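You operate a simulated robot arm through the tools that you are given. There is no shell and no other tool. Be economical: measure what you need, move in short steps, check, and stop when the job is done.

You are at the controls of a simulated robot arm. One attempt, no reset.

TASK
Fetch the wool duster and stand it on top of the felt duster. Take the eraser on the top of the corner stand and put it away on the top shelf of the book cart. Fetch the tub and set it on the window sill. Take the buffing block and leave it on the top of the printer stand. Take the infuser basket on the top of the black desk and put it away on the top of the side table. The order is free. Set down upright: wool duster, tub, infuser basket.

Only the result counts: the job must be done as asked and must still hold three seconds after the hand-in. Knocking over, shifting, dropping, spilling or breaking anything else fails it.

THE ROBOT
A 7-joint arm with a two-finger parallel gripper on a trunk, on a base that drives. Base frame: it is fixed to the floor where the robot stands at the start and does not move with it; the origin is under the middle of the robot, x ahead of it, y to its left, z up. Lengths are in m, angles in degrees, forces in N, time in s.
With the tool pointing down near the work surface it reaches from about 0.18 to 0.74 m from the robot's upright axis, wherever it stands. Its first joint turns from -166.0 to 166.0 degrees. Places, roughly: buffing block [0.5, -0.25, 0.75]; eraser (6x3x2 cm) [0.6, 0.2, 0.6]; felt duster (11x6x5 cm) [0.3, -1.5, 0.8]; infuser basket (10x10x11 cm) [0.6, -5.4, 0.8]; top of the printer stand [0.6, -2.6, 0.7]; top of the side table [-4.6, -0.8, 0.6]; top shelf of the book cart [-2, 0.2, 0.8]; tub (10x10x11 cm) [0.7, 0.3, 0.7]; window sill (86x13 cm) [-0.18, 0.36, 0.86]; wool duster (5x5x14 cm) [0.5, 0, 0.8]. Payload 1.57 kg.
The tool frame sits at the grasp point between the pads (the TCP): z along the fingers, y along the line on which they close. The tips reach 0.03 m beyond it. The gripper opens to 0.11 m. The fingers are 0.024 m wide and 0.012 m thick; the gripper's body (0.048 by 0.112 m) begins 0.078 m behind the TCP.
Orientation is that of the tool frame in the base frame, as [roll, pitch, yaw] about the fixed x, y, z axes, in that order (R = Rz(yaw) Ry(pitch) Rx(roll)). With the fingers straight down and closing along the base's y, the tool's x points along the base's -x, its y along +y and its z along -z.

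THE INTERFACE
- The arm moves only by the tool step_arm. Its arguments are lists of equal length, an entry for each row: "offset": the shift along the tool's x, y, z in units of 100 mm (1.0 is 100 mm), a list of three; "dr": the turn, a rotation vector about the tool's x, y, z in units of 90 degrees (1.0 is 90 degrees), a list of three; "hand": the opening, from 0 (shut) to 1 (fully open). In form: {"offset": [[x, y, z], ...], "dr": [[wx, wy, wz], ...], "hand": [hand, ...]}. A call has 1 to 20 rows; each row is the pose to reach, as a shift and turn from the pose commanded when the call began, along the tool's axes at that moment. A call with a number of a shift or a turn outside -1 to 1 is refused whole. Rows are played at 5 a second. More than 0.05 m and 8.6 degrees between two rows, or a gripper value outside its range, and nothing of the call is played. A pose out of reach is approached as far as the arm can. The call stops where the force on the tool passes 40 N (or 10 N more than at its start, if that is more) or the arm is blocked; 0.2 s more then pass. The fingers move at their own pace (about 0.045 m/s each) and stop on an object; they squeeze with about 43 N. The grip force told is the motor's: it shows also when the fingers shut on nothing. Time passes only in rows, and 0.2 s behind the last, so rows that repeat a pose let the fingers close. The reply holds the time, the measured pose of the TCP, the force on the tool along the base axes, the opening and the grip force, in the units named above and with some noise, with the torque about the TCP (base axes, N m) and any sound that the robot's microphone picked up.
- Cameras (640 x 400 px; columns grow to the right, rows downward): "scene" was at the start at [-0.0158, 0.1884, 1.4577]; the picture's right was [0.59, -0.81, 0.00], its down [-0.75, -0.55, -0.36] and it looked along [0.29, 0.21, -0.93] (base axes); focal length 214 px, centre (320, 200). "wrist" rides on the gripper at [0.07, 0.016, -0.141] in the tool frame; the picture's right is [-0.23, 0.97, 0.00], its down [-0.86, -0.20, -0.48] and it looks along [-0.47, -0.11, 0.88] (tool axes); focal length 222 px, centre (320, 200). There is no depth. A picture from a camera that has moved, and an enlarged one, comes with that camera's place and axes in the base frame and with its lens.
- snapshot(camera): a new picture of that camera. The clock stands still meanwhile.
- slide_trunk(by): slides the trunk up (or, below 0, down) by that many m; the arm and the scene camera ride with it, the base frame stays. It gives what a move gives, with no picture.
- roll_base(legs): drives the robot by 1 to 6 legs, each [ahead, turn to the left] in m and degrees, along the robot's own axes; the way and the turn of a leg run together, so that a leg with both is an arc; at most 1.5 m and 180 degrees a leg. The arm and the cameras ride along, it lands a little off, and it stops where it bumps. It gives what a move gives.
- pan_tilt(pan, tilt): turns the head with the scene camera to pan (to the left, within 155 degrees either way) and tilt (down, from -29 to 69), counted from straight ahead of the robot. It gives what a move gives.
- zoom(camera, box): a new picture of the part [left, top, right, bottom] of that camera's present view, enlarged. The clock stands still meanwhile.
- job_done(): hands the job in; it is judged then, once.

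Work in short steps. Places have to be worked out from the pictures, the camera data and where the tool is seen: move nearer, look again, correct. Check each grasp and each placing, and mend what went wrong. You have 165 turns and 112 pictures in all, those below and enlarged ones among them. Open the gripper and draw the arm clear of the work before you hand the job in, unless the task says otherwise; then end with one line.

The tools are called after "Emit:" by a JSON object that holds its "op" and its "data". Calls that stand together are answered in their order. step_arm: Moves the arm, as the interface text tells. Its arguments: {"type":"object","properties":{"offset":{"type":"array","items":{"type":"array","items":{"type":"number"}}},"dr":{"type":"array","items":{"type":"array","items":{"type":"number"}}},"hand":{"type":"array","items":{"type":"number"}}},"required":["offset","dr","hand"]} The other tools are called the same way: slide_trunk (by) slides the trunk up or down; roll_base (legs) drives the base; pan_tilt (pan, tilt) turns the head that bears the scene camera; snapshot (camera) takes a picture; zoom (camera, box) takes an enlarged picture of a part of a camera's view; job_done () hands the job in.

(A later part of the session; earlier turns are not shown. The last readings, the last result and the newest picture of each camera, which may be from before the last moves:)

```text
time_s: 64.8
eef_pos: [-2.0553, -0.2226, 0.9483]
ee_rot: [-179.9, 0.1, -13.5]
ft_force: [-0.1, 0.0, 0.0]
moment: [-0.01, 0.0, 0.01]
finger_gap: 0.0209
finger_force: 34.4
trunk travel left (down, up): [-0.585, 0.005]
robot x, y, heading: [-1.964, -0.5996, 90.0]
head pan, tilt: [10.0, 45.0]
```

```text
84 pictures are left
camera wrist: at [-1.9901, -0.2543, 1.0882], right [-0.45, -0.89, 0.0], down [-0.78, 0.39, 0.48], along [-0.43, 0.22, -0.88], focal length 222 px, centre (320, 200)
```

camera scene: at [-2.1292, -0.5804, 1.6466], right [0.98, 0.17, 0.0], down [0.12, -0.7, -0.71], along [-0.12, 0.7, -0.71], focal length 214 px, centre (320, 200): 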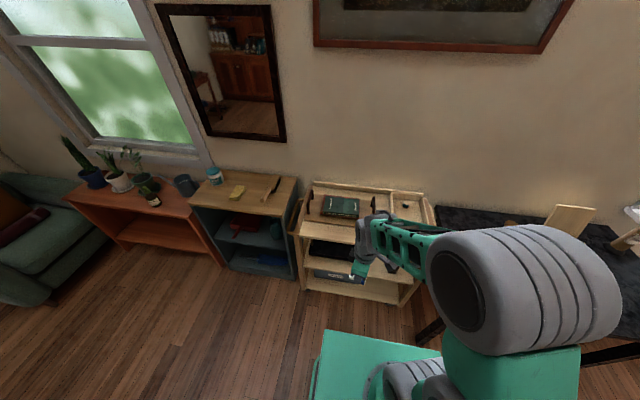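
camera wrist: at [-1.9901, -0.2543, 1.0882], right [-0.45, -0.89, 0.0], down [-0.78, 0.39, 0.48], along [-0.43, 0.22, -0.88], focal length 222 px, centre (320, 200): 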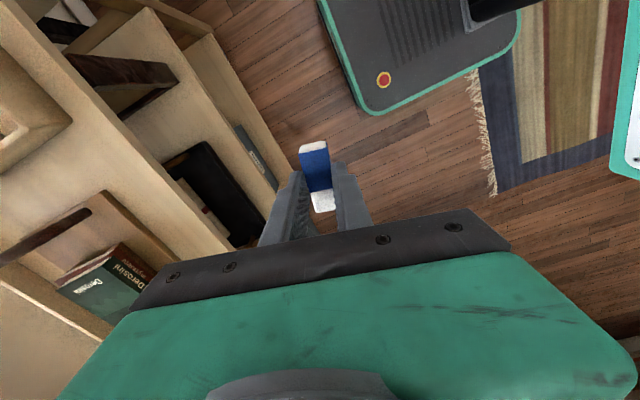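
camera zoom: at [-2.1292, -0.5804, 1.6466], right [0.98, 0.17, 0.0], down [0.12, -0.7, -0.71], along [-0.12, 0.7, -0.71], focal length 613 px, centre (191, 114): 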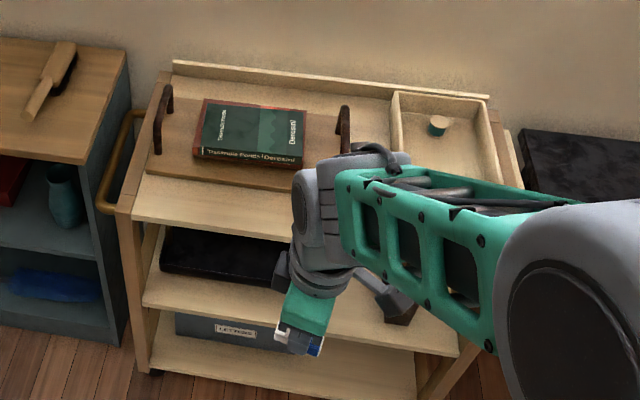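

The free front strip of the top shelf runs y≈−0.01…0.09 at x −2.2…−1.9. I'll drive 0.17 m closer and aim the eraser at about (−2.03, 0.04).

Emit:
{"op": "roll_base", "data": {"legs": [[0.17, 0]]}}

Emit:
{"op": "step_arm", "data": {"offset": [[0, 0, 0], [0, 0, 0]], "dr": [[0, 0, -0.075], [0, 0, -0.15]], "hand": [0, 0]}}

Emit:
{"op": "snapshot", "data": {"camera": "wrist"}}

Emit:
{"op": "snapshot", "data": {"camera": "scene"}}

```text
time_s: 66.2
eef_pos: [-2.0549, -0.0509, 0.9468]
ee_rot: [180.0, 0.1, -13.6]
ft_force: [0.6, 0.1, -0.8]
moment: [0.0, 0.02, 0.03]
finger_gap: 0.0207
finger_force: 34.1
trunk travel left (down, up): [-0.585, 0.005]
robot x, y, heading: [-1.9566, -0.431, 89.9]
head pan, tilt: [10.0, 45.0]
```

```text
time_s: 66.8
eef_pos: [-2.0548, -0.0516, 0.9475]
ee_rot: [-179.9, 0.1, 0.0]
ft_force: [-0.4, -0.1, -0.1]
moment: [-0.01, 0.03, 0.0]
finger_gap: 0.0206
finger_force: 33.9
trunk travel left (down, up): [-0.585, 0.005]
robot x, y, heading: [-1.9567, -0.43, 90.2]
head pan, tilt: [10.0, 45.0]
```

```text
83 pictures are left
camera wrist: at [-1.9842, -0.0684, 1.088], right [-0.23, -0.97, 0.0], down [-0.85, 0.2, 0.48], along [-0.47, 0.11, -0.88], focal length 222 px, centre (320, 200)
```

wrist: 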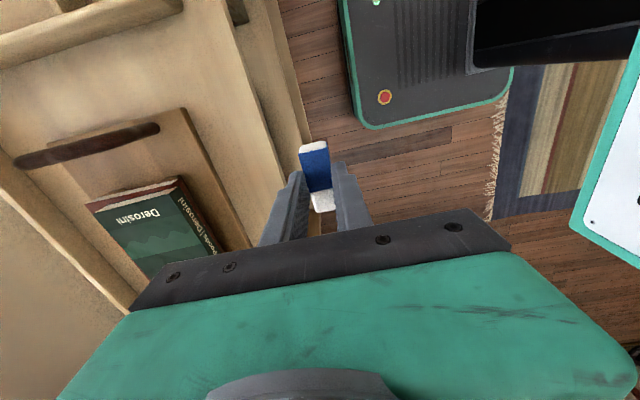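

```text
82 pictures are left
camera scene: at [-2.1294, -0.4101, 1.6466], right [0.98, 0.17, 0.0], down [0.12, -0.7, -0.71], along [-0.12, 0.7, -0.71], focal length 214 px, centre (320, 200)
```

scene: 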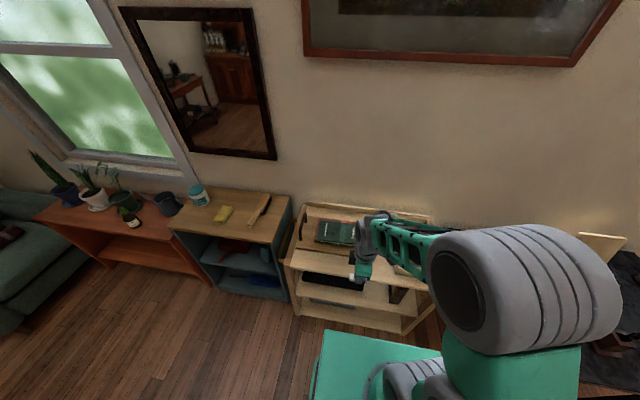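

I'll zoom the wrist view to separate the top-shelf edge from the lower shelves.

Emit:
{"op": "zoom", "data": {"camera": "wrist", "box": [100, 0, 360, 200]}}

```text
2.00 times, centred on (230, 100) of wrist
camera zoom: at [-1.9842, -0.0684, 1.088], right [-0.23, -0.97, 0.0], down [-0.85, 0.2, 0.48], along [-0.47, 0.11, -0.88], focal length 444 px, centre (500, 400)
```

zoom: 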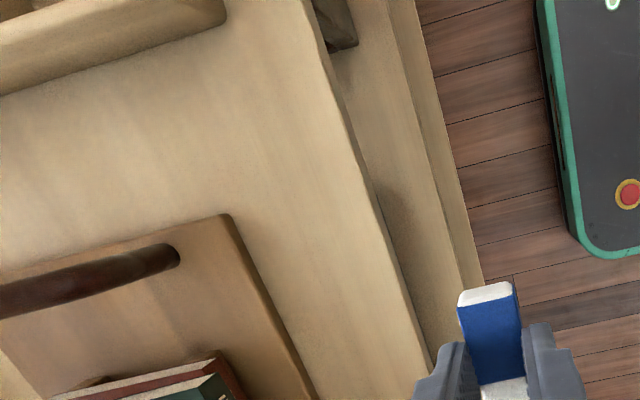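

Edges resolved: shelf front y≈0.008, tray right end x≈−1.98 and front y≈0.087, box starts x≈−1.905. I'll bring the eraser above (−1.95, 0.055).

Emit:
{"op": "step_arm", "data": {"offset": [[0.25, -0.26, 0], [0.525, -0.533, 0]], "dr": [[0, 0, 0], [0, 0, 0]], "hand": [0, 0]}}

Emit:
{"op": "step_arm", "data": {"offset": [[0.25, -0.26, 0.2], [0.525, -0.533, 0.5], [0.525, -0.533, 0.7]], "dr": [[0, 0, 0], [0, 0, 0], [0, 0, 0]], "hand": [0, 0, 0]}}

Emit:
{"op": "snapshot", "data": {"camera": "wrist"}}

```text
time_s: 67.4
eef_pos: [-2.0013, 0.0022, 0.9468]
ee_rot: [-180.0, 0.1, 0.1]
ft_force: [-0.3, 0.3, 0.3]
moment: [-0.01, 0.02, -0.04]
finger_gap: 0.0206
finger_force: 33.8
trunk travel left (down, up): [-0.585, 0.005]
robot x, y, heading: [-1.9603, -0.4318, 90.1]
head pan, tilt: [10.0, 45.0]
```

```text
time_s: 68.2
eef_pos: [-1.9487, 0.0548, 0.8766]
ee_rot: [-179.9, 0.1, -0.1]
ft_force: [-0.2, 0.0, -1.0]
moment: [-0.01, -0.04, 0.01]
finger_gap: 0.0204
finger_force: 34.2
trunk travel left (down, up): [-0.585, 0.005]
robot x, y, heading: [-1.9597, -0.4295, 90.1]
head pan, tilt: [10.0, 45.0]
```

```text
80 pictures are left
camera wrist: at [-1.8793, 0.038, 1.0174], right [-0.23, -0.97, 0.0], down [-0.85, 0.2, 0.48], along [-0.47, 0.11, -0.88], focal length 222 px, centre (320, 200)
```

wrist: 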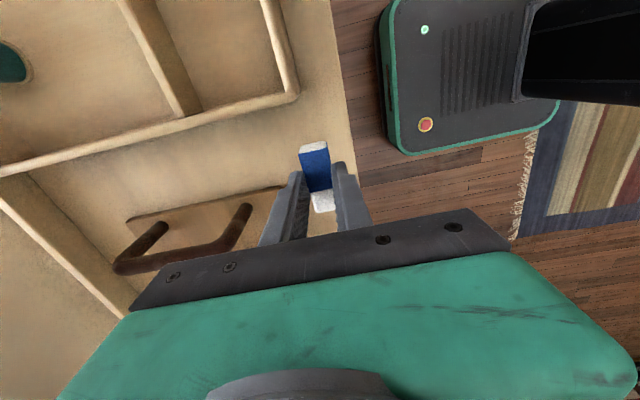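

The eraser is over clear shelf between the tray and box. I'll lower it gently until contact.

Emit:
{"op": "step_arm", "data": {"offset": [[0, 0, 0.2], [0, 0, 0.38]], "dr": [[0, 0, 0], [0, 0, 0]], "hand": [0, 0]}}

Emit:
{"op": "step_arm", "data": {"offset": [[0, 0, 0.02], [0, 0, 0.04], [0, 0, 0.06]], "dr": [[0, 0, 0], [0, 0, 0], [0, 0, 0]], "hand": [0, 0, 0]}}

```text
time_s: 68.8
eef_pos: [-1.9504, 0.0553, 0.8386]
ee_rot: [-180.0, 0.2, -0.2]
ft_force: [-0.2, 0.1, 0.1]
moment: [-0.02, -0.02, 0.02]
finger_gap: 0.0209
finger_force: 34.2
trunk travel left (down, up): [-0.585, 0.005]
robot x, y, heading: [-1.9594, -0.4333, 90.1]
head pan, tilt: [10.0, 45.0]
```

```text
time_s: 69.6
eef_pos: [-1.9488, 0.0553, 0.8329]
ee_rot: [-179.9, 0.1, 0.0]
ft_force: [0.4, 0.9, -0.6]
moment: [0.02, -0.02, 0.02]
finger_gap: 0.0207
finger_force: 33.8
trunk travel left (down, up): [-0.585, 0.005]
robot x, y, heading: [-1.9594, -0.4315, 90.1]
head pan, tilt: [10.0, 45.0]
```

No contact yet at 0.833; I'll continue in 2 mm rows.

Emit:
{"op": "step_arm", "data": {"offset": [[0, 0, 0.02], [0, 0, 0.04], [0, 0, 0.06]], "dr": [[0, 0, 0], [0, 0, 0], [0, 0, 0]], "hand": [0, 0, 0]}}

Emit:
{"op": "zoom", "data": {"camera": "wrist", "box": [220, 60, 420, 240]}}

```text
time_s: 70.4
eef_pos: [-1.9489, 0.0545, 0.8267]
ee_rot: [-179.9, 0.0, -0.2]
ft_force: [0.2, 0.0, -1.1]
moment: [-0.03, 0.02, 0.01]
finger_gap: 0.0208
finger_force: 34.1
trunk travel left (down, up): [-0.585, 0.005]
robot x, y, heading: [-1.9578, -0.433, 90.1]
head pan, tilt: [10.0, 45.0]
```

```text
2.22 times, centred on (320, 150) of wrist
camera zoom: at [-1.8788, 0.0382, 0.9681], right [-0.23, -0.97, 0.0], down [-0.85, 0.2, 0.48], along [-0.47, 0.11, -0.88], focal length 494 px, centre (320, 311)
```

zoom: 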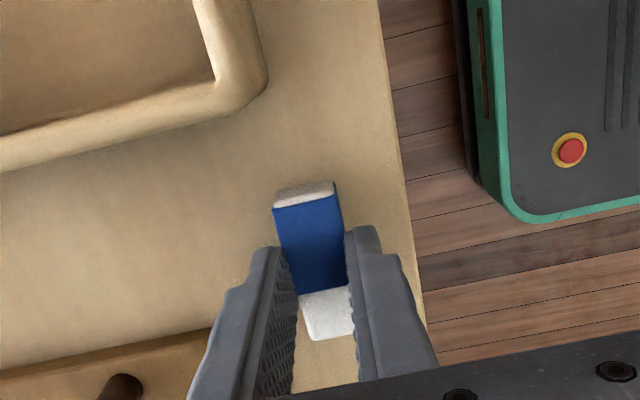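

Good clearances. I'll keep lowering.

Emit:
{"op": "step_arm", "data": {"offset": [[0, 0, 0.02], [0, 0, 0.04], [0, 0, 0.06]], "dr": [[0, 0, 0], [0, 0, 0], [0, 0, 0]], "hand": [0, 0, 0]}}

Emit:
{"op": "step_arm", "data": {"offset": [[0, 0, 0.02], [0, 0, 0.04], [0, 0, 0.06]], "dr": [[0, 0, 0], [0, 0, 0], [0, 0, 0]], "hand": [0, 0, 0]}}

```text
time_s: 71.2
eef_pos: [-1.9493, 0.0544, 0.8212]
ee_rot: [-179.9, 0.1, -0.1]
ft_force: [0.1, 0.8, -0.4]
moment: [0.03, 0.01, 0.01]
finger_gap: 0.0207
finger_force: 34.2
trunk travel left (down, up): [-0.585, 0.005]
robot x, y, heading: [-1.9612, -0.4316, 89.7]
head pan, tilt: [10.0, 45.0]
```

```text
time_s: 72.2
eef_pos: [-1.9501, 0.0553, 0.819]
ee_rot: [-179.5, 0.1, -0.1]
ft_force: [0.5, -10.9, 24.6]
moment: [-0.38, 0.23, 0.06]
finger_gap: 0.0206
finger_force: 34.3
trunk travel left (down, up): [-0.585, 0.005]
robot x, y, heading: [-1.9569, -0.4299, 90.0]
head pan, tilt: [10.0, 45.0]
stopped in row 3: the force on the tool passed its limit (the readings are from after the stop); the commanded pose is now the measured one
```

Contact. I'll relieve 2 mm, open partway, and rise.

Emit:
{"op": "step_arm", "data": {"offset": [[0, 0, -0.02], [0, 0, -0.02], [0, 0, -0.02]], "dr": [[0, 0, 0], [0, 0, 0], [0, 0, 0]], "hand": [0.42, 0.42, 0.42]}}

Emit:
{"op": "step_arm", "data": {"offset": [[0, 0, -0.3], [0, 0, -0.6], [0, 0, -0.9]], "dr": [[0, 0, 0], [0, 0, 0], [0, 0, 0]], "hand": [0.42, 0.42, 0.42]}}

Emit:
{"op": "snapshot", "data": {"camera": "wrist"}}

```text
time_s: 73.0
eef_pos: [-1.9493, 0.0568, 0.82]
ee_rot: [-179.6, 0.2, 0.0]
ft_force: [0.0, -0.2, 0.1]
moment: [0.02, 0.03, 0.0]
finger_gap: 0.0462
finger_force: 0.1
trunk travel left (down, up): [-0.585, 0.005]
robot x, y, heading: [-1.9565, -0.4329, 89.9]
head pan, tilt: [10.0, 45.0]
```

```text
time_s: 73.8
eef_pos: [-1.9499, 0.0544, 0.9097]
ee_rot: [-179.7, 0.1, -0.1]
ft_force: [-0.1, 0.0, 0.4]
moment: [-0.03, -0.01, 0.03]
finger_gap: 0.0461
finger_force: 0.0
trunk travel left (down, up): [-0.585, 0.005]
robot x, y, heading: [-1.9615, -0.4315, 90.0]
head pan, tilt: [10.0, 45.0]
```

```text
78 pictures are left
camera wrist: at [-1.8786, 0.0379, 1.0506], right [-0.23, -0.97, -0.01], down [-0.85, 0.2, 0.48], along [-0.47, 0.11, -0.88], focal length 222 px, centre (320, 200)
```

wrist: 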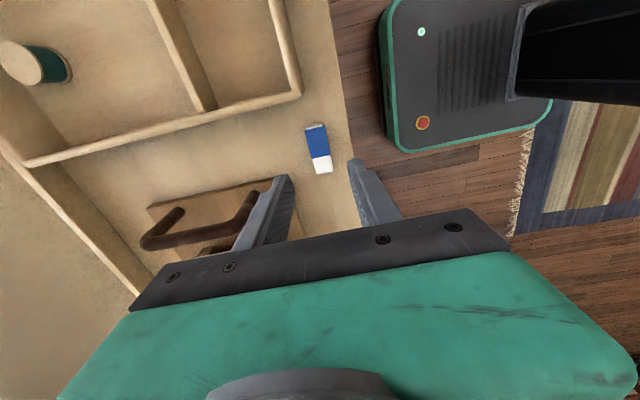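

The eraser lies flat on the cart's top shelf. I'll retract the arm, and drive the reverse route back to near the start for the wool duster.

Emit:
{"op": "step_arm", "data": {"offset": [[0, 0.33, -0.2], [0, 0.66, -0.3], [0, 1.0, -0.4]], "dr": [[-0.001, 0, 0.08], [-0.002, 0, 0.16], [-0.003, 0, 0.25]], "hand": [0.5, 0.7, 0.7]}}

Emit:
{"op": "roll_base", "data": {"legs": [[-0.17, 0], [0, -90], [1.5, 0], [0.26, 0], [0, -90]]}}

```text
time_s: 74.6
eef_pos: [-1.9493, -0.046, 0.9482]
ee_rot: [180.0, 0.0, -22.7]
ft_force: [-0.3, -0.6, 0.6]
moment: [0.0, -0.01, -0.01]
finger_gap: 0.0768
finger_force: 0.1
trunk travel left (down, up): [-0.585, 0.005]
robot x, y, heading: [-1.9613, -0.432, 89.8]
head pan, tilt: [10.0, 45.0]
```

```text
time_s: 92.1
eef_pos: [-0.2072, -0.9708, 0.9475]
ee_rot: [-179.9, 0.1, 158.4]
ft_force: [0.0, 0.1, -0.5]
moment: [0.0, -0.02, -0.01]
finger_gap: 0.0771
finger_force: 0.0
trunk travel left (down, up): [-0.585, 0.005]
robot x, y, heading: [-0.2011, -0.584, -88.7]
head pan, tilt: [10.0, 45.0]
```

I'm at (−0.2, −0.58) facing −y; a picture to the left-front should show the felt duster's table.

Emit:
{"op": "pan_tilt", "data": {"pan": 45, "tilt": 35}}

Emit:
{"op": "snapshot", "data": {"camera": "scene"}}

Emit:
{"op": "roll_base", "data": {"legs": [[-0.52, 0], [0, 88.7], [0.13, 0]]}}

Emit:
{"op": "pan_tilt", "data": {"pan": -25, "tilt": 50}}

Emit:
{"op": "snapshot", "data": {"camera": "scene"}}

Emit:
{"op": "snapshot", "data": {"camera": "wrist"}}

```text
time_s: 93.1
eef_pos: [-0.2068, -0.9714, 0.9483]
ee_rot: [-179.9, 0.1, 158.4]
ft_force: [-0.2, 0.2, 0.3]
moment: [0.03, -0.02, 0.01]
finger_gap: 0.0771
finger_force: 0.0
trunk travel left (down, up): [-0.585, 0.005]
robot x, y, heading: [-0.2039, -0.5835, -89.0]
head pan, tilt: [45.0, 35.0]
```

```text
77 pictures are left
camera scene: at [0.012, -0.5812, 1.6614], right [-0.7, -0.72, 0.0], down [-0.41, 0.4, -0.82], along [0.59, -0.57, -0.57], focal length 214 px, centre (320, 200)
```

scene: 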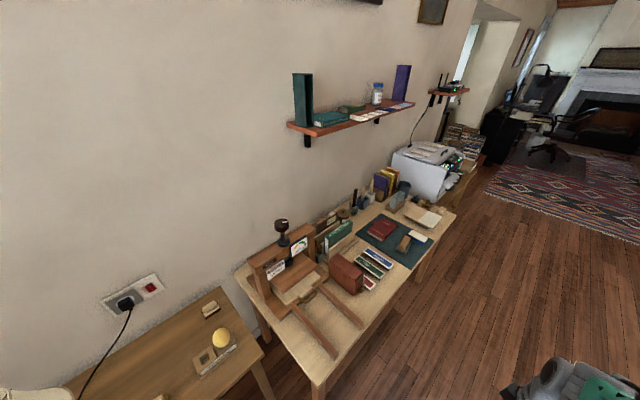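

```text
time_s: 100.8
eef_pos: [0.3059, -0.0775, 0.9484]
ee_rot: [179.9, 0.1, -113.2]
ft_force: [-0.2, 0.0, 0.1]
moment: [-0.02, 0.04, 0.01]
finger_gap: 0.077
finger_force: 0.1
trunk travel left (down, up): [-0.585, 0.005]
robot x, y, heading: [-0.0816, -0.0655, -0.7]
head pan, tilt: [45.0, 35.0]
```

```text
time_s: 102.2
eef_pos: [0.3037, -0.0792, 0.9483]
ee_rot: [-179.9, 0.0, -113.2]
ft_force: [0.2, -0.1, 0.1]
moment: [0.02, 0.03, -0.01]
finger_gap: 0.0768
finger_force: 0.1
trunk travel left (down, up): [-0.585, 0.005]
robot x, y, heading: [-0.0858, -0.0617, -0.8]
head pan, tilt: [-25.0, 50.0]
```

```text
76 pictures are left
camera scene: at [-0.0723, 0.0592, 1.6397], right [-0.43, -0.9, 0.0], down [-0.69, 0.33, -0.64], along [0.58, -0.28, -0.77], focal length 214 px, centre (320, 200)
```

scene: 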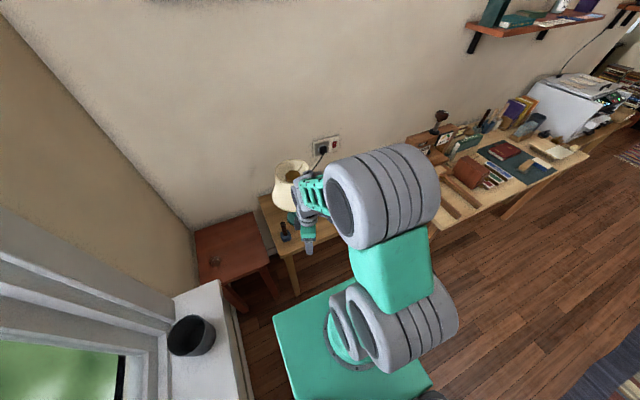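

```text
75 pictures are left
camera wrist: at [0.2619, -0.1355, 1.0894], right [-0.81, 0.59, 0.0], down [0.52, 0.71, 0.48], along [0.28, 0.39, -0.88], focal length 222 px, centre (320, 200)
```

wrist: 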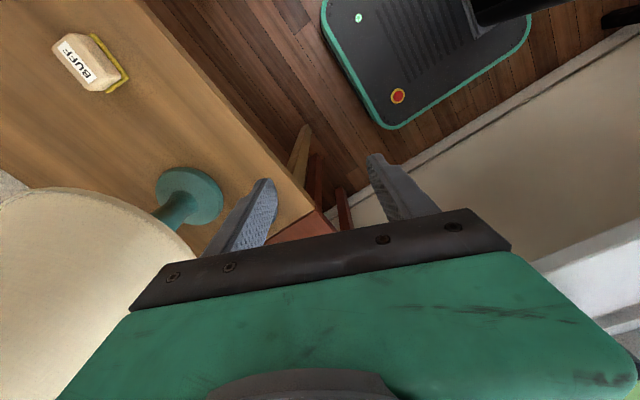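

The block reading "BUFF" is found; triangulation shows the lamp desk surface at z≈0.75: duster at (0.48, 0.005), BUFF at (0.475, −0.31), lamp axis (0.555, −0.105). The shade overhangs close to the duster, so I'll turn the hand to face forward and tilt it 45° for a low, frontal approach.

Emit:
{"op": "step_arm", "data": {"offset": [[0, 0, 0], [0, 0, 0], [0, 0, 0], [0, 0, 0], [0, 0, 0], [0, 0, 0], [0, 0, 0], [0, 0, 0], [0, 0, 0]], "dr": [[0, 0, 0.083], [0, 0, 0.166], [0, 0, 0.249], [0, 0, 0.332], [0, 0, 0.415], [0, 0, 0.498], [0, 0, 0.581], [0, 0, 0.664], [0, 0, 0.742]], "hand": [0.7, 0.7, 0.7, 0.7, 0.7, 0.7, 0.7, 0.7, 0.7]}}

Emit:
{"op": "step_arm", "data": {"offset": [[0, 0.1, 0], [0, 0.2, 0], [0, 0.3, 0], [0, 0.4, 0], [0, 0.5, 0], [0, 0.6, 0], [0, 0.7, 0]], "dr": [[0, -0.08, 0], [0, -0.16, 0], [0, -0.24, 0], [0, -0.32, 0], [0, -0.4, 0], [0, -0.48, 0], [0, -0.55, 0]], "hand": [0.7, 0.7, 0.7, 0.7, 0.7, 0.7, 0.7]}}

Emit:
{"op": "snapshot", "data": {"camera": "wrist"}}

Emit:
{"op": "zoom", "data": {"camera": "scene", "box": [230, 130, 430, 270]}}

```text
time_s: 104.2
eef_pos: [0.3038, -0.0777, 0.9494]
ee_rot: [179.9, 0.1, 179.9]
ft_force: [-1.1, -0.3, -0.2]
moment: [0.04, 0.04, 0.01]
finger_gap: 0.0771
finger_force: 0.0
trunk travel left (down, up): [-0.585, 0.005]
robot x, y, heading: [-0.0822, -0.0623, -0.5]
head pan, tilt: [-25.0, 50.0]
```

```text
time_s: 105.8
eef_pos: [0.3044, -0.008, 0.9495]
ee_rot: [179.9, 49.8, 180.0]
ft_force: [0.6, 0.0, 0.4]
moment: [-0.02, 0.04, 0.02]
finger_gap: 0.0771
finger_force: 0.0
trunk travel left (down, up): [-0.585, 0.005]
robot x, y, heading: [-0.0791, -0.0677, -0.7]
head pan, tilt: [-25.0, 50.0]
```

```text
74 pictures are left
camera wrist: at [0.1521, 0.009, 0.987], right [0.14, 0.97, 0.18], down [0.19, -0.2, 0.96], along [0.97, -0.11, -0.21], focal length 222 px, centre (320, 200)
```

wrist: 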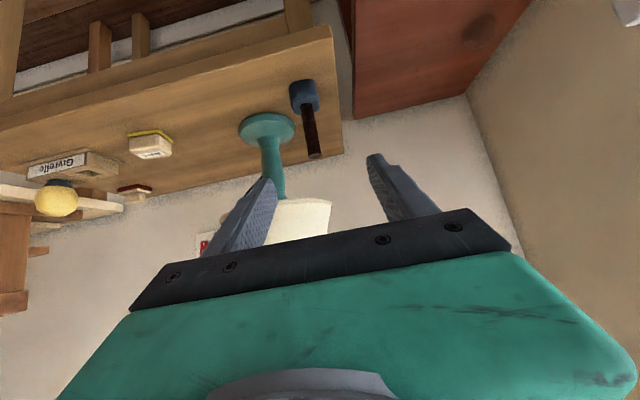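

```text
2.86 times, centred on (330, 200) of scene
camera zoom: at [-0.0723, 0.0593, 1.6397], right [-0.43, -0.9, 0.0], down [-0.69, 0.33, -0.64], along [0.58, -0.28, -0.77], focal length 613 px, centre (291, 200)
```

zoom: 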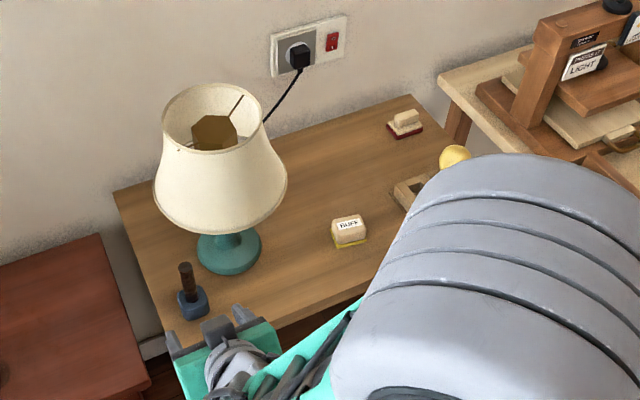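

The duster's handle axis triangulates to (0.468, −0.0245), top z≈0.852, desk ≈0.72; the shade bottom is ≈0.89. I'll move to a pre-grasp point along the tilted approach line.

Emit:
{"op": "step_arm", "data": {"offset": [[-0.03, -0.05, 0.32], [-0.06, -0.1, 0.64], [-0.097, -0.165, 0.95]], "dr": [[0, 0, 0], [0, 0, 0], [0, 0, 0]], "hand": [0.7, 0.7, 0.7]}}

Emit:
{"op": "snapshot", "data": {"camera": "wrist"}}

Emit:
{"op": "zoom", "data": {"camera": "scene", "box": [230, 130, 430, 270]}}

```text
time_s: 106.6
eef_pos: [0.3823, -0.025, 0.8932]
ee_rot: [179.8, 49.5, 180.0]
ft_force: [-0.7, 0.4, -0.3]
moment: [0.02, -0.01, -0.02]
finger_gap: 0.077
finger_force: 0.0
trunk travel left (down, up): [-0.585, 0.005]
robot x, y, heading: [-0.0813, -0.0656, -0.6]
head pan, tilt: [-25.0, 50.0]
```

```text
72 pictures are left
camera wrist: at [0.2307, -0.0083, 0.9322], right [0.15, 0.97, 0.18], down [0.19, -0.2, 0.96], along [0.97, -0.11, -0.21], focal length 222 px, centre (320, 200)
```

wrist: 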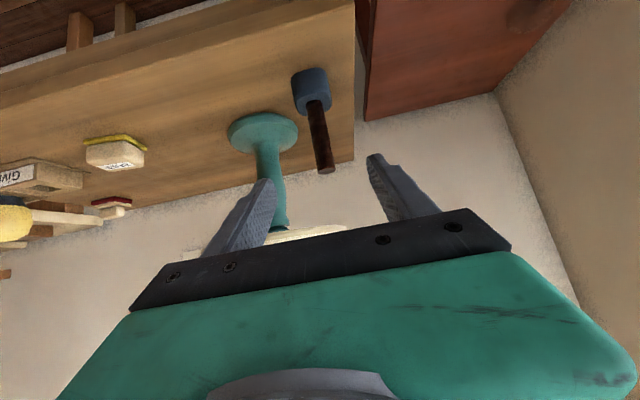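

```text
2.86 times, centred on (330, 200) of scene
camera zoom: at [-0.0721, 0.0589, 1.6397], right [-0.43, -0.9, 0.0], down [-0.69, 0.33, -0.64], along [0.58, -0.28, -0.77], focal length 613 px, centre (291, 200)
```

zoom: 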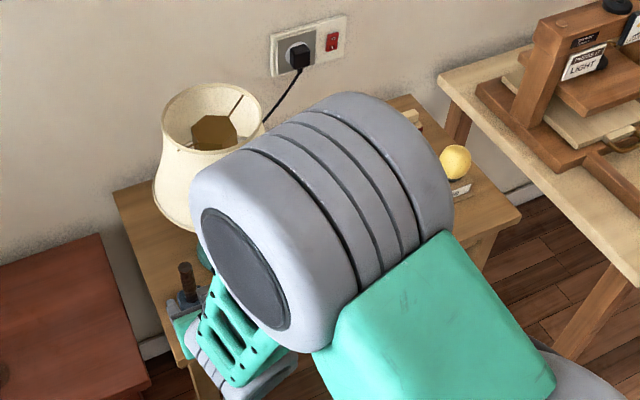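

The handle lies straight ahead (y≈−0.024) between the fingers. I'll advance 0.11 m along the tool axis and close.

Emit:
{"op": "step_arm", "data": {"offset": [[0, 0, 0.3], [0, 0, 0.6], [0, 0, 0.85], [-0.01, 0.01, 1.0]], "dr": [[0, 0, 0], [0, 0, 0], [0, 0, 0], [0, 0, 0]], "hand": [0.7, 0.7, 0.7, 0.7]}}

Emit:
{"op": "zoom", "data": {"camera": "wrist", "box": [200, 40, 440, 240]}}

```text
time_s: 107.6
eef_pos: [0.4603, -0.0232, 0.83]
ee_rot: [179.9, 49.7, 179.9]
ft_force: [-0.2, -0.5, -0.2]
moment: [0.0, 0.0, 0.0]
finger_gap: 0.077
finger_force: 0.1
trunk travel left (down, up): [-0.585, 0.005]
robot x, y, heading: [-0.0849, -0.0669, -0.3]
head pan, tilt: [-25.0, 50.0]
```

```text
2.00 times, centred on (320, 140) of wrist
camera zoom: at [0.3077, -0.0066, 0.8682], right [0.15, 0.97, 0.17], down [0.19, -0.2, 0.96], along [0.97, -0.11, -0.21], focal length 444 px, centre (320, 320)
```

zoom: 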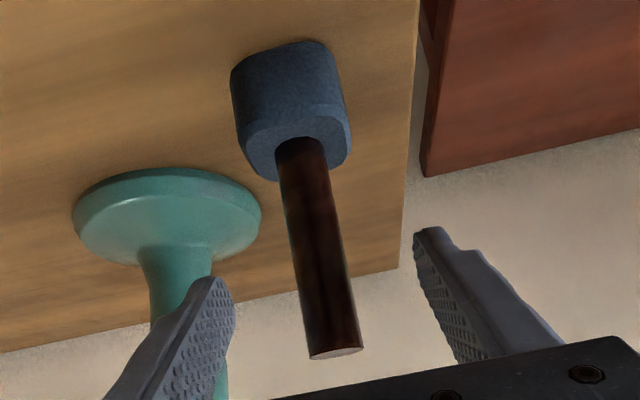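

The handle sits between the jaws. I'll advance 9 mm more and close.

Emit:
{"op": "step_arm", "data": {"offset": [[0, 0, 0.09], [0, 0, 0.09], [0, 0, 0.09], [0, 0, 0.09], [0, 0, 0.09]], "dr": [[0, 0, 0], [0, 0, 0], [0, 0, 0], [0, 0, 0], [0, 0, 0]], "hand": [0.7, 0.3, 0, 0, 0]}}

Emit:
{"op": "zoom", "data": {"camera": "wrist", "box": [200, 40, 440, 240]}}

```text
time_s: 108.8
eef_pos: [0.467, -0.0228, 0.8243]
ee_rot: [179.9, 49.7, 180.0]
ft_force: [-1.0, 0.9, -0.8]
moment: [0.01, -0.01, -0.02]
finger_gap: 0.0211
finger_force: 18.4
trunk travel left (down, up): [-0.585, 0.005]
robot x, y, heading: [-0.0841, -0.0649, -0.6]
head pan, tilt: [-25.0, 50.0]
```

```text
2.00 times, centred on (320, 140) of wrist
camera zoom: at [0.3143, -0.0067, 0.8626], right [0.15, 0.97, 0.17], down [0.19, -0.2, 0.96], along [0.97, -0.11, -0.21], focal length 444 px, centre (320, 320)
```

zoom: 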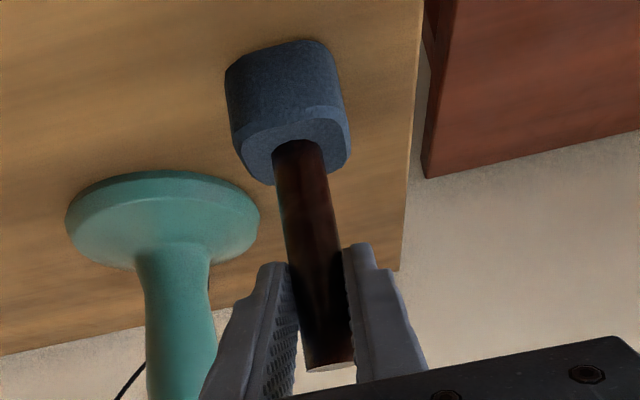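

Gripped. I'll lift 15 mm, then back straight out from under the shade.

Emit:
{"op": "step_arm", "data": {"offset": [[0, 0, 0], [-0.05, 0, -0.05], [-0.11, 0, -0.1], [0.07, 0, -0.32], [0.26, 0, -0.54], [0.45, 0, -0.76], [0.63, 0, -0.975]], "dr": [[0, 0, 0], [0, 0, 0], [0, 0, 0], [0, 0, 0], [0, 0, 0], [0, 0, 0], [0, 0, 0]], "hand": [0, 0, 0, 0, 0, 0, 0]}}

Emit:
{"op": "snapshot", "data": {"camera": "wrist"}}

```text
time_s: 110.4
eef_pos: [0.35, -0.0229, 0.8392]
ee_rot: [179.7, 49.6, 179.9]
ft_force: [-0.9, -0.3, -0.6]
moment: [0.0, 0.01, -0.01]
finger_gap: 0.0211
finger_force: 34.5
trunk travel left (down, up): [-0.585, 0.005]
robot x, y, heading: [-0.0831, -0.0649, -0.6]
head pan, tilt: [-25.0, 50.0]
```

```text
68 pictures are left
camera wrist: at [0.1984, -0.0061, 0.8773], right [0.15, 0.97, 0.18], down [0.19, -0.2, 0.96], along [0.97, -0.11, -0.21], focal length 222 px, centre (320, 200)
```

wrist: 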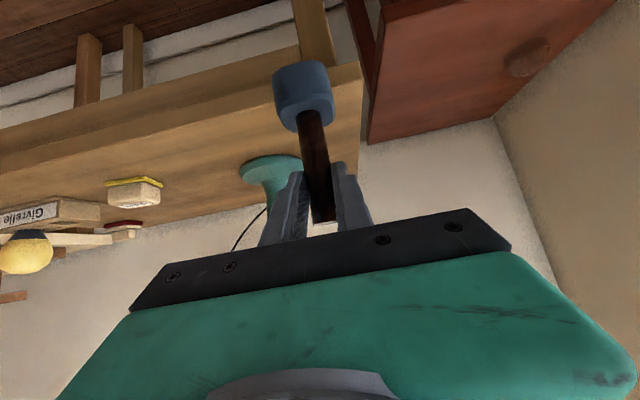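

The wool duster is held upright. I'll raise it 0.2 m, back away, and drive to stand in front of the felt duster, which computes to about (0.285, −1.50) near the table's front edge (x≈0.187).

Emit:
{"op": "step_arm", "data": {"offset": [[-0.25, 0, -0.22], [-0.5, 0, -0.43], [-0.763, 0, -0.647]], "dr": [[0, 0, 0], [0, 0, 0], [0, 0, 0]], "hand": [0, 0, 0]}}

Emit:
{"op": "roll_base", "data": {"legs": [[-0.17, 0]]}}

Emit:
{"op": "step_arm", "data": {"offset": [[-0.25, 0, -0.22], [-0.5, 0, -0.43], [-0.763, 0, -0.647]], "dr": [[0, 0, 0], [0, 0, 0], [0, 0, 0]], "hand": [0, 0, 0]}}

Emit:
{"op": "roll_base", "data": {"legs": [[0, -95.5], [1.44, 0], [0, 96]]}}

Emit:
{"op": "pan_tilt", "data": {"pan": 15, "tilt": 50}}

Emit:
{"op": "snapshot", "data": {"camera": "scene"}}

```text
time_s: 111.2
eef_pos: [0.3514, -0.0244, 0.939]
ee_rot: [179.9, 49.5, 180.0]
ft_force: [0.6, -0.5, -1.3]
moment: [0.0, 0.0, -0.02]
finger_gap: 0.021
finger_force: 33.8
trunk travel left (down, up): [-0.585, 0.005]
robot x, y, heading: [-0.0849, -0.0607, -0.7]
head pan, tilt: [-25.0, 50.0]
```

```text
time_s: 112.7
eef_pos: [0.1814, -0.0224, 0.9399]
ee_rot: [179.8, 49.6, 179.9]
ft_force: [1.1, 0.3, -0.2]
moment: [0.02, -0.02, -0.04]
finger_gap: 0.021
finger_force: 34.6
trunk travel left (down, up): [-0.585, 0.005]
robot x, y, heading: [-0.2517, -0.062, -0.6]
head pan, tilt: [-25.0, 50.0]
```

```text
time_s: 113.5
eef_pos: [0.1823, -0.0225, 1.0394]
ee_rot: [179.9, 49.5, -179.9]
ft_force: [0.0, -0.6, -0.9]
moment: [-0.02, 0.04, 0.0]
finger_gap: 0.0212
finger_force: 33.8
trunk travel left (down, up): [-0.585, 0.005]
robot x, y, heading: [-0.2538, -0.0625, -0.7]
head pan, tilt: [-25.0, 50.0]
```

```text
time_s: 128.8
eef_pos: [0.0326, -1.448, 1.0393]
ee_rot: [179.7, 49.6, -179.5]
ft_force: [-0.6, 0.9, -1.0]
moment: [-0.02, 0.02, -0.01]
finger_gap: 0.0208
finger_force: 34.4
trunk travel left (down, up): [-0.585, 0.005]
robot x, y, heading: [-0.403, -1.4932, -0.1]
head pan, tilt: [-25.0, 50.0]
```

```text
time_s: 129.8
eef_pos: [0.0319, -1.447, 1.0403]
ee_rot: [179.7, 49.6, -179.6]
ft_force: [-0.6, -0.3, -0.3]
moment: [0.03, 0.01, -0.02]
finger_gap: 0.0209
finger_force: 34.1
trunk travel left (down, up): [-0.585, 0.005]
robot x, y, heading: [-0.4053, -1.4912, -0.2]
head pan, tilt: [15.0, 50.0]
```

```text
67 pictures are left
camera scene: at [-0.39, -1.3175, 1.6397], right [0.26, -0.97, 0.0], down [-0.74, -0.2, -0.64], along [0.62, 0.17, -0.77], focal length 214 px, centre (320, 200)
```

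scene: 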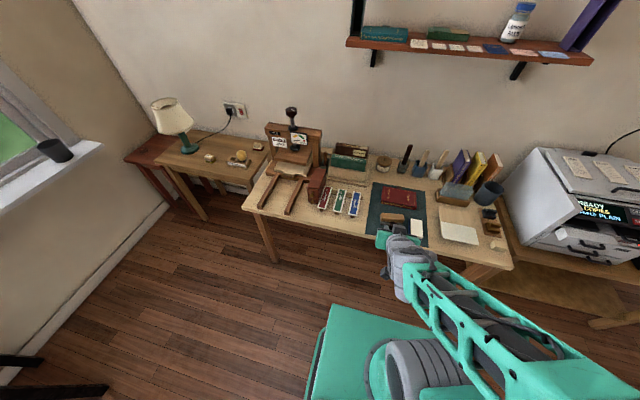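

The felt duster on the green mat is right ahead. I'll zoom on it and also look at the wrist view.

Emit:
{"op": "zoom", "data": {"camera": "scene", "box": [340, 150, 540, 290]}}

Emit:
{"op": "snapshot", "data": {"camera": "wrist"}}

```text
2.86 times, centred on (440, 220) of scene
camera zoom: at [-0.39, -1.3175, 1.6397], right [0.26, -0.97, 0.0], down [-0.74, -0.2, -0.64], along [0.62, 0.17, -0.77], focal length 613 px, centre (-23, 143)
```

zoom: 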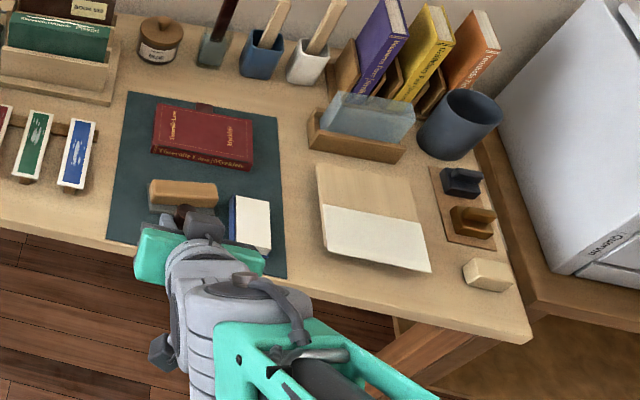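

```text
65 pictures are left
camera wrist: at [-0.1212, -1.4331, 1.0773], right [0.14, 0.98, 0.17], down [0.19, -0.2, 0.96], along [0.97, -0.1, -0.21], focal length 222 px, centre (320, 200)
```

wrist: 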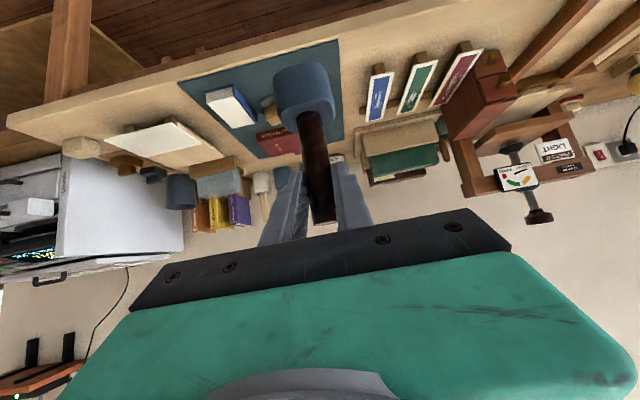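

The felt duster is the tan block just behind the hand, near (0.27–0.3, −1.50). I'll shift the hand left to clear the line of sight and measure it properly.

Emit:
{"op": "step_arm", "data": {"offset": [[0, 0.4, 0], [0, 0.8, 0], [0, 1.0, 0]], "dr": [[0, 0, 0], [0, 0, 0], [0, 0, 0]], "hand": [0, 0, 0]}}

Emit:
{"op": "zoom", "data": {"camera": "scene", "box": [340, 150, 480, 250]}}

Emit:
{"op": "zoom", "data": {"camera": "wrist", "box": [160, 20, 360, 200]}}

```text
time_s: 130.6
eef_pos: [0.0306, -1.3473, 1.0393]
ee_rot: [180.0, 49.6, -179.4]
ft_force: [0.2, 0.1, -1.3]
moment: [0.02, 0.04, -0.04]
finger_gap: 0.021
finger_force: 34.8
trunk travel left (down, up): [-0.585, 0.005]
robot x, y, heading: [-0.4042, -1.492, 0.1]
head pan, tilt: [15.0, 50.0]
```

```text
4.00 times, centred on (410, 200) of scene
camera zoom: at [-0.3899, -1.3171, 1.6396], right [0.26, -0.97, 0.0], down [-0.74, -0.2, -0.64], along [0.62, 0.17, -0.77], focal length 858 px, centre (-40, 200)
```

zoom: 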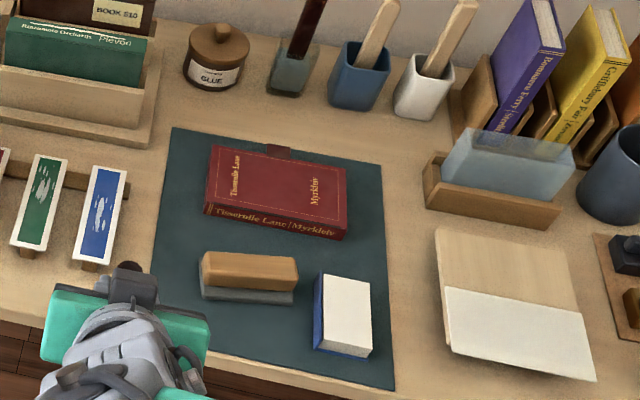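

```text
2.22 times, centred on (260, 110) of wrist
camera zoom: at [-0.1221, -1.3324, 1.0771], right [0.14, 0.98, 0.17], down [0.19, -0.2, 0.96], along [0.97, -0.1, -0.21], focal length 494 px, centre (453, 400)
```

zoom: 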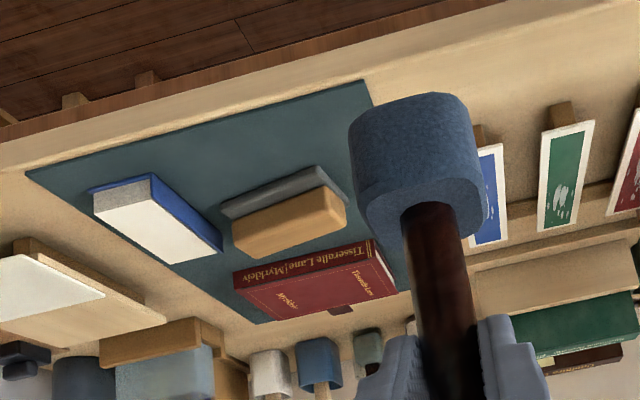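

The mat lies at z≈0.764; the felt duster's top centre is about (0.261, −1.494, 0.812), long axis nearly along y. I'll drive 0.15 m forward and then align the wool duster above it.

Emit:
{"op": "roll_base", "data": {"legs": [[0.15, 0]]}}

Emit:
{"op": "step_arm", "data": {"offset": [[0, -0.45, 0], [0, -0.9, 0]], "dr": [[0, 0, 0], [0, 0, 0]], "hand": [0, 0]}}

Emit:
{"op": "snapshot", "data": {"camera": "scene"}}

Emit:
{"op": "zoom", "data": {"camera": "wrist", "box": [220, 20, 420, 180]}}

```text
time_s: 132.0
eef_pos: [0.181, -1.3473, 1.0393]
ee_rot: [179.9, 49.6, -179.4]
ft_force: [0.3, 0.1, 0.4]
moment: [0.03, 0.02, 0.0]
finger_gap: 0.0208
finger_force: 33.8
trunk travel left (down, up): [-0.585, 0.005]
robot x, y, heading: [-0.2532, -1.4946, 0.2]
head pan, tilt: [15.0, 50.0]
```

```text
time_s: 132.6
eef_pos: [0.1802, -1.4364, 1.0391]
ee_rot: [179.9, 49.6, -179.4]
ft_force: [-0.4, -0.7, -1.0]
moment: [-0.02, -0.02, 0.04]
finger_gap: 0.021
finger_force: 33.9
trunk travel left (down, up): [-0.585, 0.005]
robot x, y, heading: [-0.2517, -1.4956, -0.1]
head pan, tilt: [15.0, 50.0]
```

```text
62 pictures are left
camera scene: at [-0.2409, -1.3175, 1.6397], right [0.26, -0.97, 0.0], down [-0.74, -0.2, -0.64], along [0.62, 0.17, -0.77], focal length 214 px, centre (320, 200)
```

scene: 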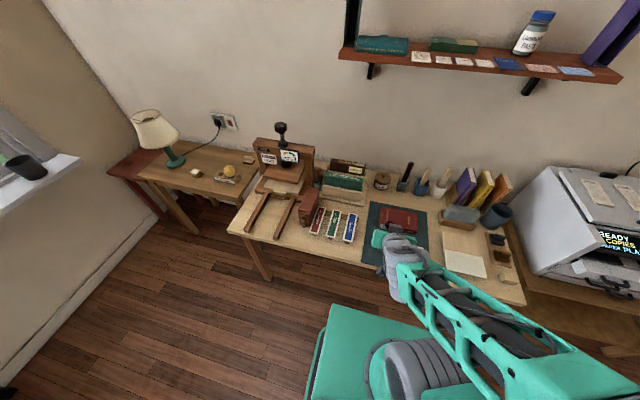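

```text
2.50 times, centred on (320, 100) of wrist
camera zoom: at [0.0282, -1.4222, 1.0774], right [0.13, 0.98, 0.17], down [0.19, -0.2, 0.96], along [0.97, -0.1, -0.21], focal length 555 px, centre (320, 450)
```

zoom: 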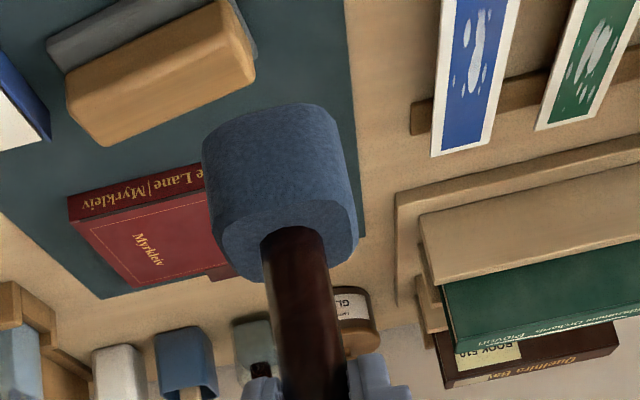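

Estimates agree (0.26–0.276, −1.494). I'll move above it at height, then lower part way and check from both cameras.

Emit:
{"op": "step_arm", "data": {"offset": [[-0.18, -0.19, 0.2], [-0.35, -0.38, 0.41], [-0.545, -0.576, 0.64]], "dr": [[0, 0, 0], [0, 0, 0], [0, 0, 0]], "hand": [0, 0, 0]}}

Emit:
{"op": "step_arm", "data": {"offset": [[0.23, 0, 0.19], [0.53, 0, 0.45]], "dr": [[0, 0, 0], [0, 0, 0]], "hand": [0, 0]}}

Emit:
{"op": "zoom", "data": {"camera": "wrist", "box": [200, 20, 420, 180]}}

Emit:
{"op": "zoom", "data": {"camera": "scene", "box": [340, 190, 460, 290]}}

```text
time_s: 133.4
eef_pos: [0.2664, -1.4938, 1.0385]
ee_rot: [179.8, 49.6, -179.3]
ft_force: [-0.2, 0.2, -1.2]
moment: [0.0, 0.04, 0.02]
finger_gap: 0.0208
finger_force: 34.2
trunk travel left (down, up): [-0.585, 0.005]
robot x, y, heading: [-0.2544, -1.4924, 0.3]
head pan, tilt: [15.0, 50.0]
```

```text
time_s: 134.0
eef_pos: [0.2662, -1.4939, 0.9695]
ee_rot: [179.8, 49.5, -179.3]
ft_force: [-0.2, -0.3, -0.9]
moment: [0.02, -0.02, -0.04]
finger_gap: 0.0211
finger_force: 34.5
trunk travel left (down, up): [-0.585, 0.005]
robot x, y, heading: [-0.2546, -1.495, 0.0]
head pan, tilt: [15.0, 50.0]
```

```text
2.50 times, centred on (310, 100) of wrist
camera zoom: at [0.1131, -1.479, 1.0078], right [0.13, 0.98, 0.17], down [0.19, -0.2, 0.96], along [0.97, -0.1, -0.21], focal length 555 px, centre (345, 450)
```

zoom: 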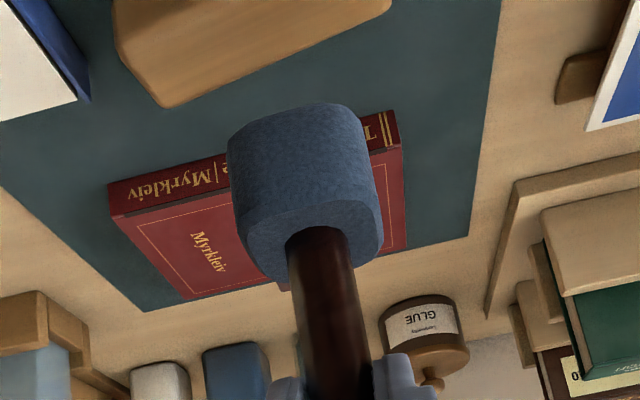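

```text
4.00 times, centred on (400, 240) of scene
camera zoom: at [-0.24, -1.3173, 1.6397], right [0.26, -0.97, 0.0], down [-0.74, -0.2, -0.64], along [0.62, 0.17, -0.77], focal length 858 px, centre (0, 40)
```

zoom: 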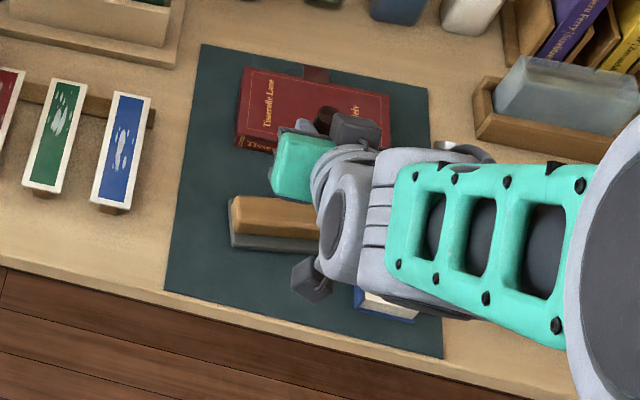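

Both checks put the felt duster's top centre at (0.265, −1.492) and the wool duster block directly above. I'll lower to near contact, then creep.

Emit:
{"op": "step_arm", "data": {"offset": [[0.1, 0, 0.085], [0.2, 0, 0.17], [0.289, 0, 0.246]], "dr": [[0, 0, 0], [0, 0, 0], [0, 0, 0]], "hand": [0, 0, 0]}}

Emit:
{"op": "step_arm", "data": {"offset": [[0.015, 0, 0.013], [0.03, 0, 0.026], [0.046, 0, 0.039]], "dr": [[0, 0, 0], [0, 0, 0], [0, 0, 0]], "hand": [0, 0, 0]}}

Emit:
{"op": "zoom", "data": {"camera": "wrist", "box": [200, 0, 420, 180]}}

```text
time_s: 134.8
eef_pos: [0.2658, -1.4921, 0.931]
ee_rot: [179.9, 49.6, -179.4]
ft_force: [0.0, 0.0, -1.0]
moment: [-0.01, 0.06, 0.0]
finger_gap: 0.0209
finger_force: 33.9
trunk travel left (down, up): [-0.585, 0.005]
robot x, y, heading: [-0.2526, -1.4907, 0.1]
head pan, tilt: [15.0, 50.0]
```

```text
time_s: 135.6
eef_pos: [0.2652, -1.4932, 0.9249]
ee_rot: [179.8, 49.6, -179.4]
ft_force: [0.4, -0.5, -1.1]
moment: [-0.01, 0.02, -0.01]
finger_gap: 0.0208
finger_force: 33.7
trunk travel left (down, up): [-0.585, 0.005]
robot x, y, heading: [-0.256, -1.4947, -0.2]
head pan, tilt: [15.0, 50.0]
```

```text
2.22 times, centred on (310, 90) of wrist
camera zoom: at [0.1134, -1.4786, 0.9635], right [0.13, 0.98, 0.17], down [0.19, -0.2, 0.96], along [0.97, -0.1, -0.21], focal length 494 px, centre (342, 444)
```

zoom: 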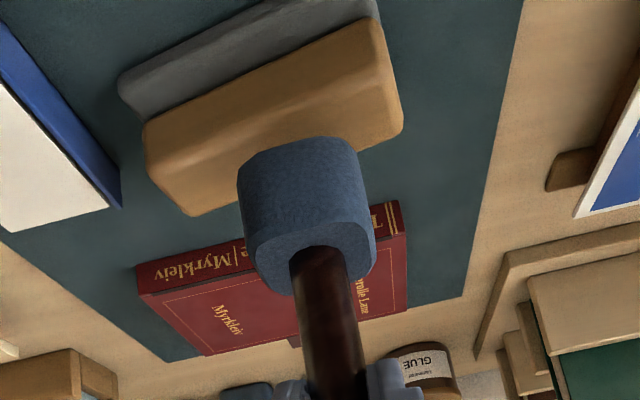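

The block bottom computes to z≈0.84, about 3 cm above the felt top; I'll go down 15 mm, then creep.

Emit:
{"op": "step_arm", "data": {"offset": [[0.04, 0, 0.032], [0.08, 0, 0.065], [0.114, 0, 0.097]], "dr": [[0, 0, 0], [0, 0, 0], [0, 0, 0]], "hand": [0, 0, 0]}}

Emit:
{"op": "step_arm", "data": {"offset": [[0.015, 0, 0.013], [0.03, 0, 0.026], [0.046, 0, 0.039]], "dr": [[0, 0, 0], [0, 0, 0], [0, 0, 0]], "hand": [0, 0, 0]}}

Emit:
{"op": "zoom", "data": {"camera": "wrist", "box": [200, 0, 420, 180]}}

```text
time_s: 136.4
eef_pos: [0.2654, -1.4942, 0.911]
ee_rot: [180.0, 49.7, -179.5]
ft_force: [0.5, 0.4, -2.5]
moment: [-0.01, 0.03, -0.03]
finger_gap: 0.021
finger_force: 34.2
trunk travel left (down, up): [-0.585, 0.005]
robot x, y, heading: [-0.2515, -1.4923, 0.1]
head pan, tilt: [15.0, 50.0]
```

```text
time_s: 137.2
eef_pos: [0.2659, -1.4939, 0.9042]
ee_rot: [179.8, 49.7, -179.4]
ft_force: [0.4, 0.0, -1.8]
moment: [0.0, 0.01, 0.01]
finger_gap: 0.0208
finger_force: 33.9
trunk travel left (down, up): [-0.585, 0.005]
robot x, y, heading: [-0.2541, -1.4929, -0.2]
head pan, tilt: [15.0, 50.0]
```

```text
2.22 times, centred on (310, 90) of wrist
camera zoom: at [0.1132, -1.4788, 0.9429], right [0.13, 0.98, 0.17], down [0.19, -0.2, 0.96], along [0.97, -0.1, -0.21], focal length 494 px, centre (342, 444)
```

zoom: 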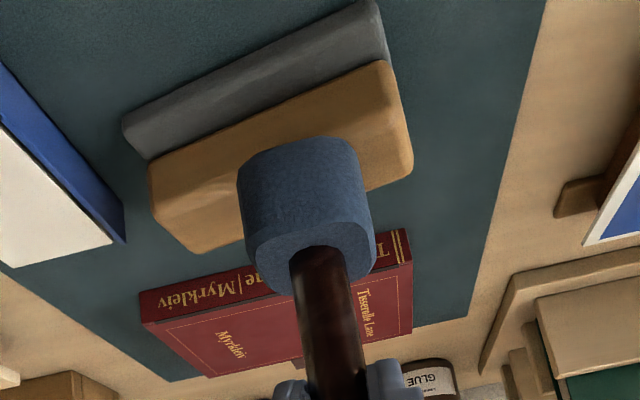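

About 1 cm to go. Creeping down.

Emit:
{"op": "step_arm", "data": {"offset": [[0.015, 0, 0.013], [0.03, 0, 0.026], [0.038, 0, 0.033]], "dr": [[0, 0, 0], [0, 0, 0], [0, 0, 0]], "hand": [0, 0, 0]}}

Emit:
{"op": "step_arm", "data": {"offset": [[0.015, 0, 0.013], [0.023, 0, 0.02]], "dr": [[0, 0, 0], [0, 0, 0]], "hand": [0, 0]}}

```text
time_s: 138.0
eef_pos: [0.266, -1.4934, 0.9012]
ee_rot: [179.9, 49.7, -179.3]
ft_force: [-4.0, 0.1, 10.0]
moment: [-0.07, 0.2, -0.02]
finger_gap: 0.021
finger_force: 34.6
trunk travel left (down, up): [-0.585, 0.005]
robot x, y, heading: [-0.2532, -1.4936, 0.1]
head pan, tilt: [15.0, 50.0]
```

```text
time_s: 138.6
eef_pos: [0.2669, -1.4935, 0.8995]
ee_rot: [179.8, 50.1, -179.4]
ft_force: [-3.7, 0.7, 28.1]
moment: [-0.05, -0.3, 0.01]
finger_gap: 0.0208
finger_force: 34.2
trunk travel left (down, up): [-0.585, 0.005]
robot x, y, heading: [-0.2557, -1.4922, 0.2]
head pan, tilt: [15.0, 50.0]
```

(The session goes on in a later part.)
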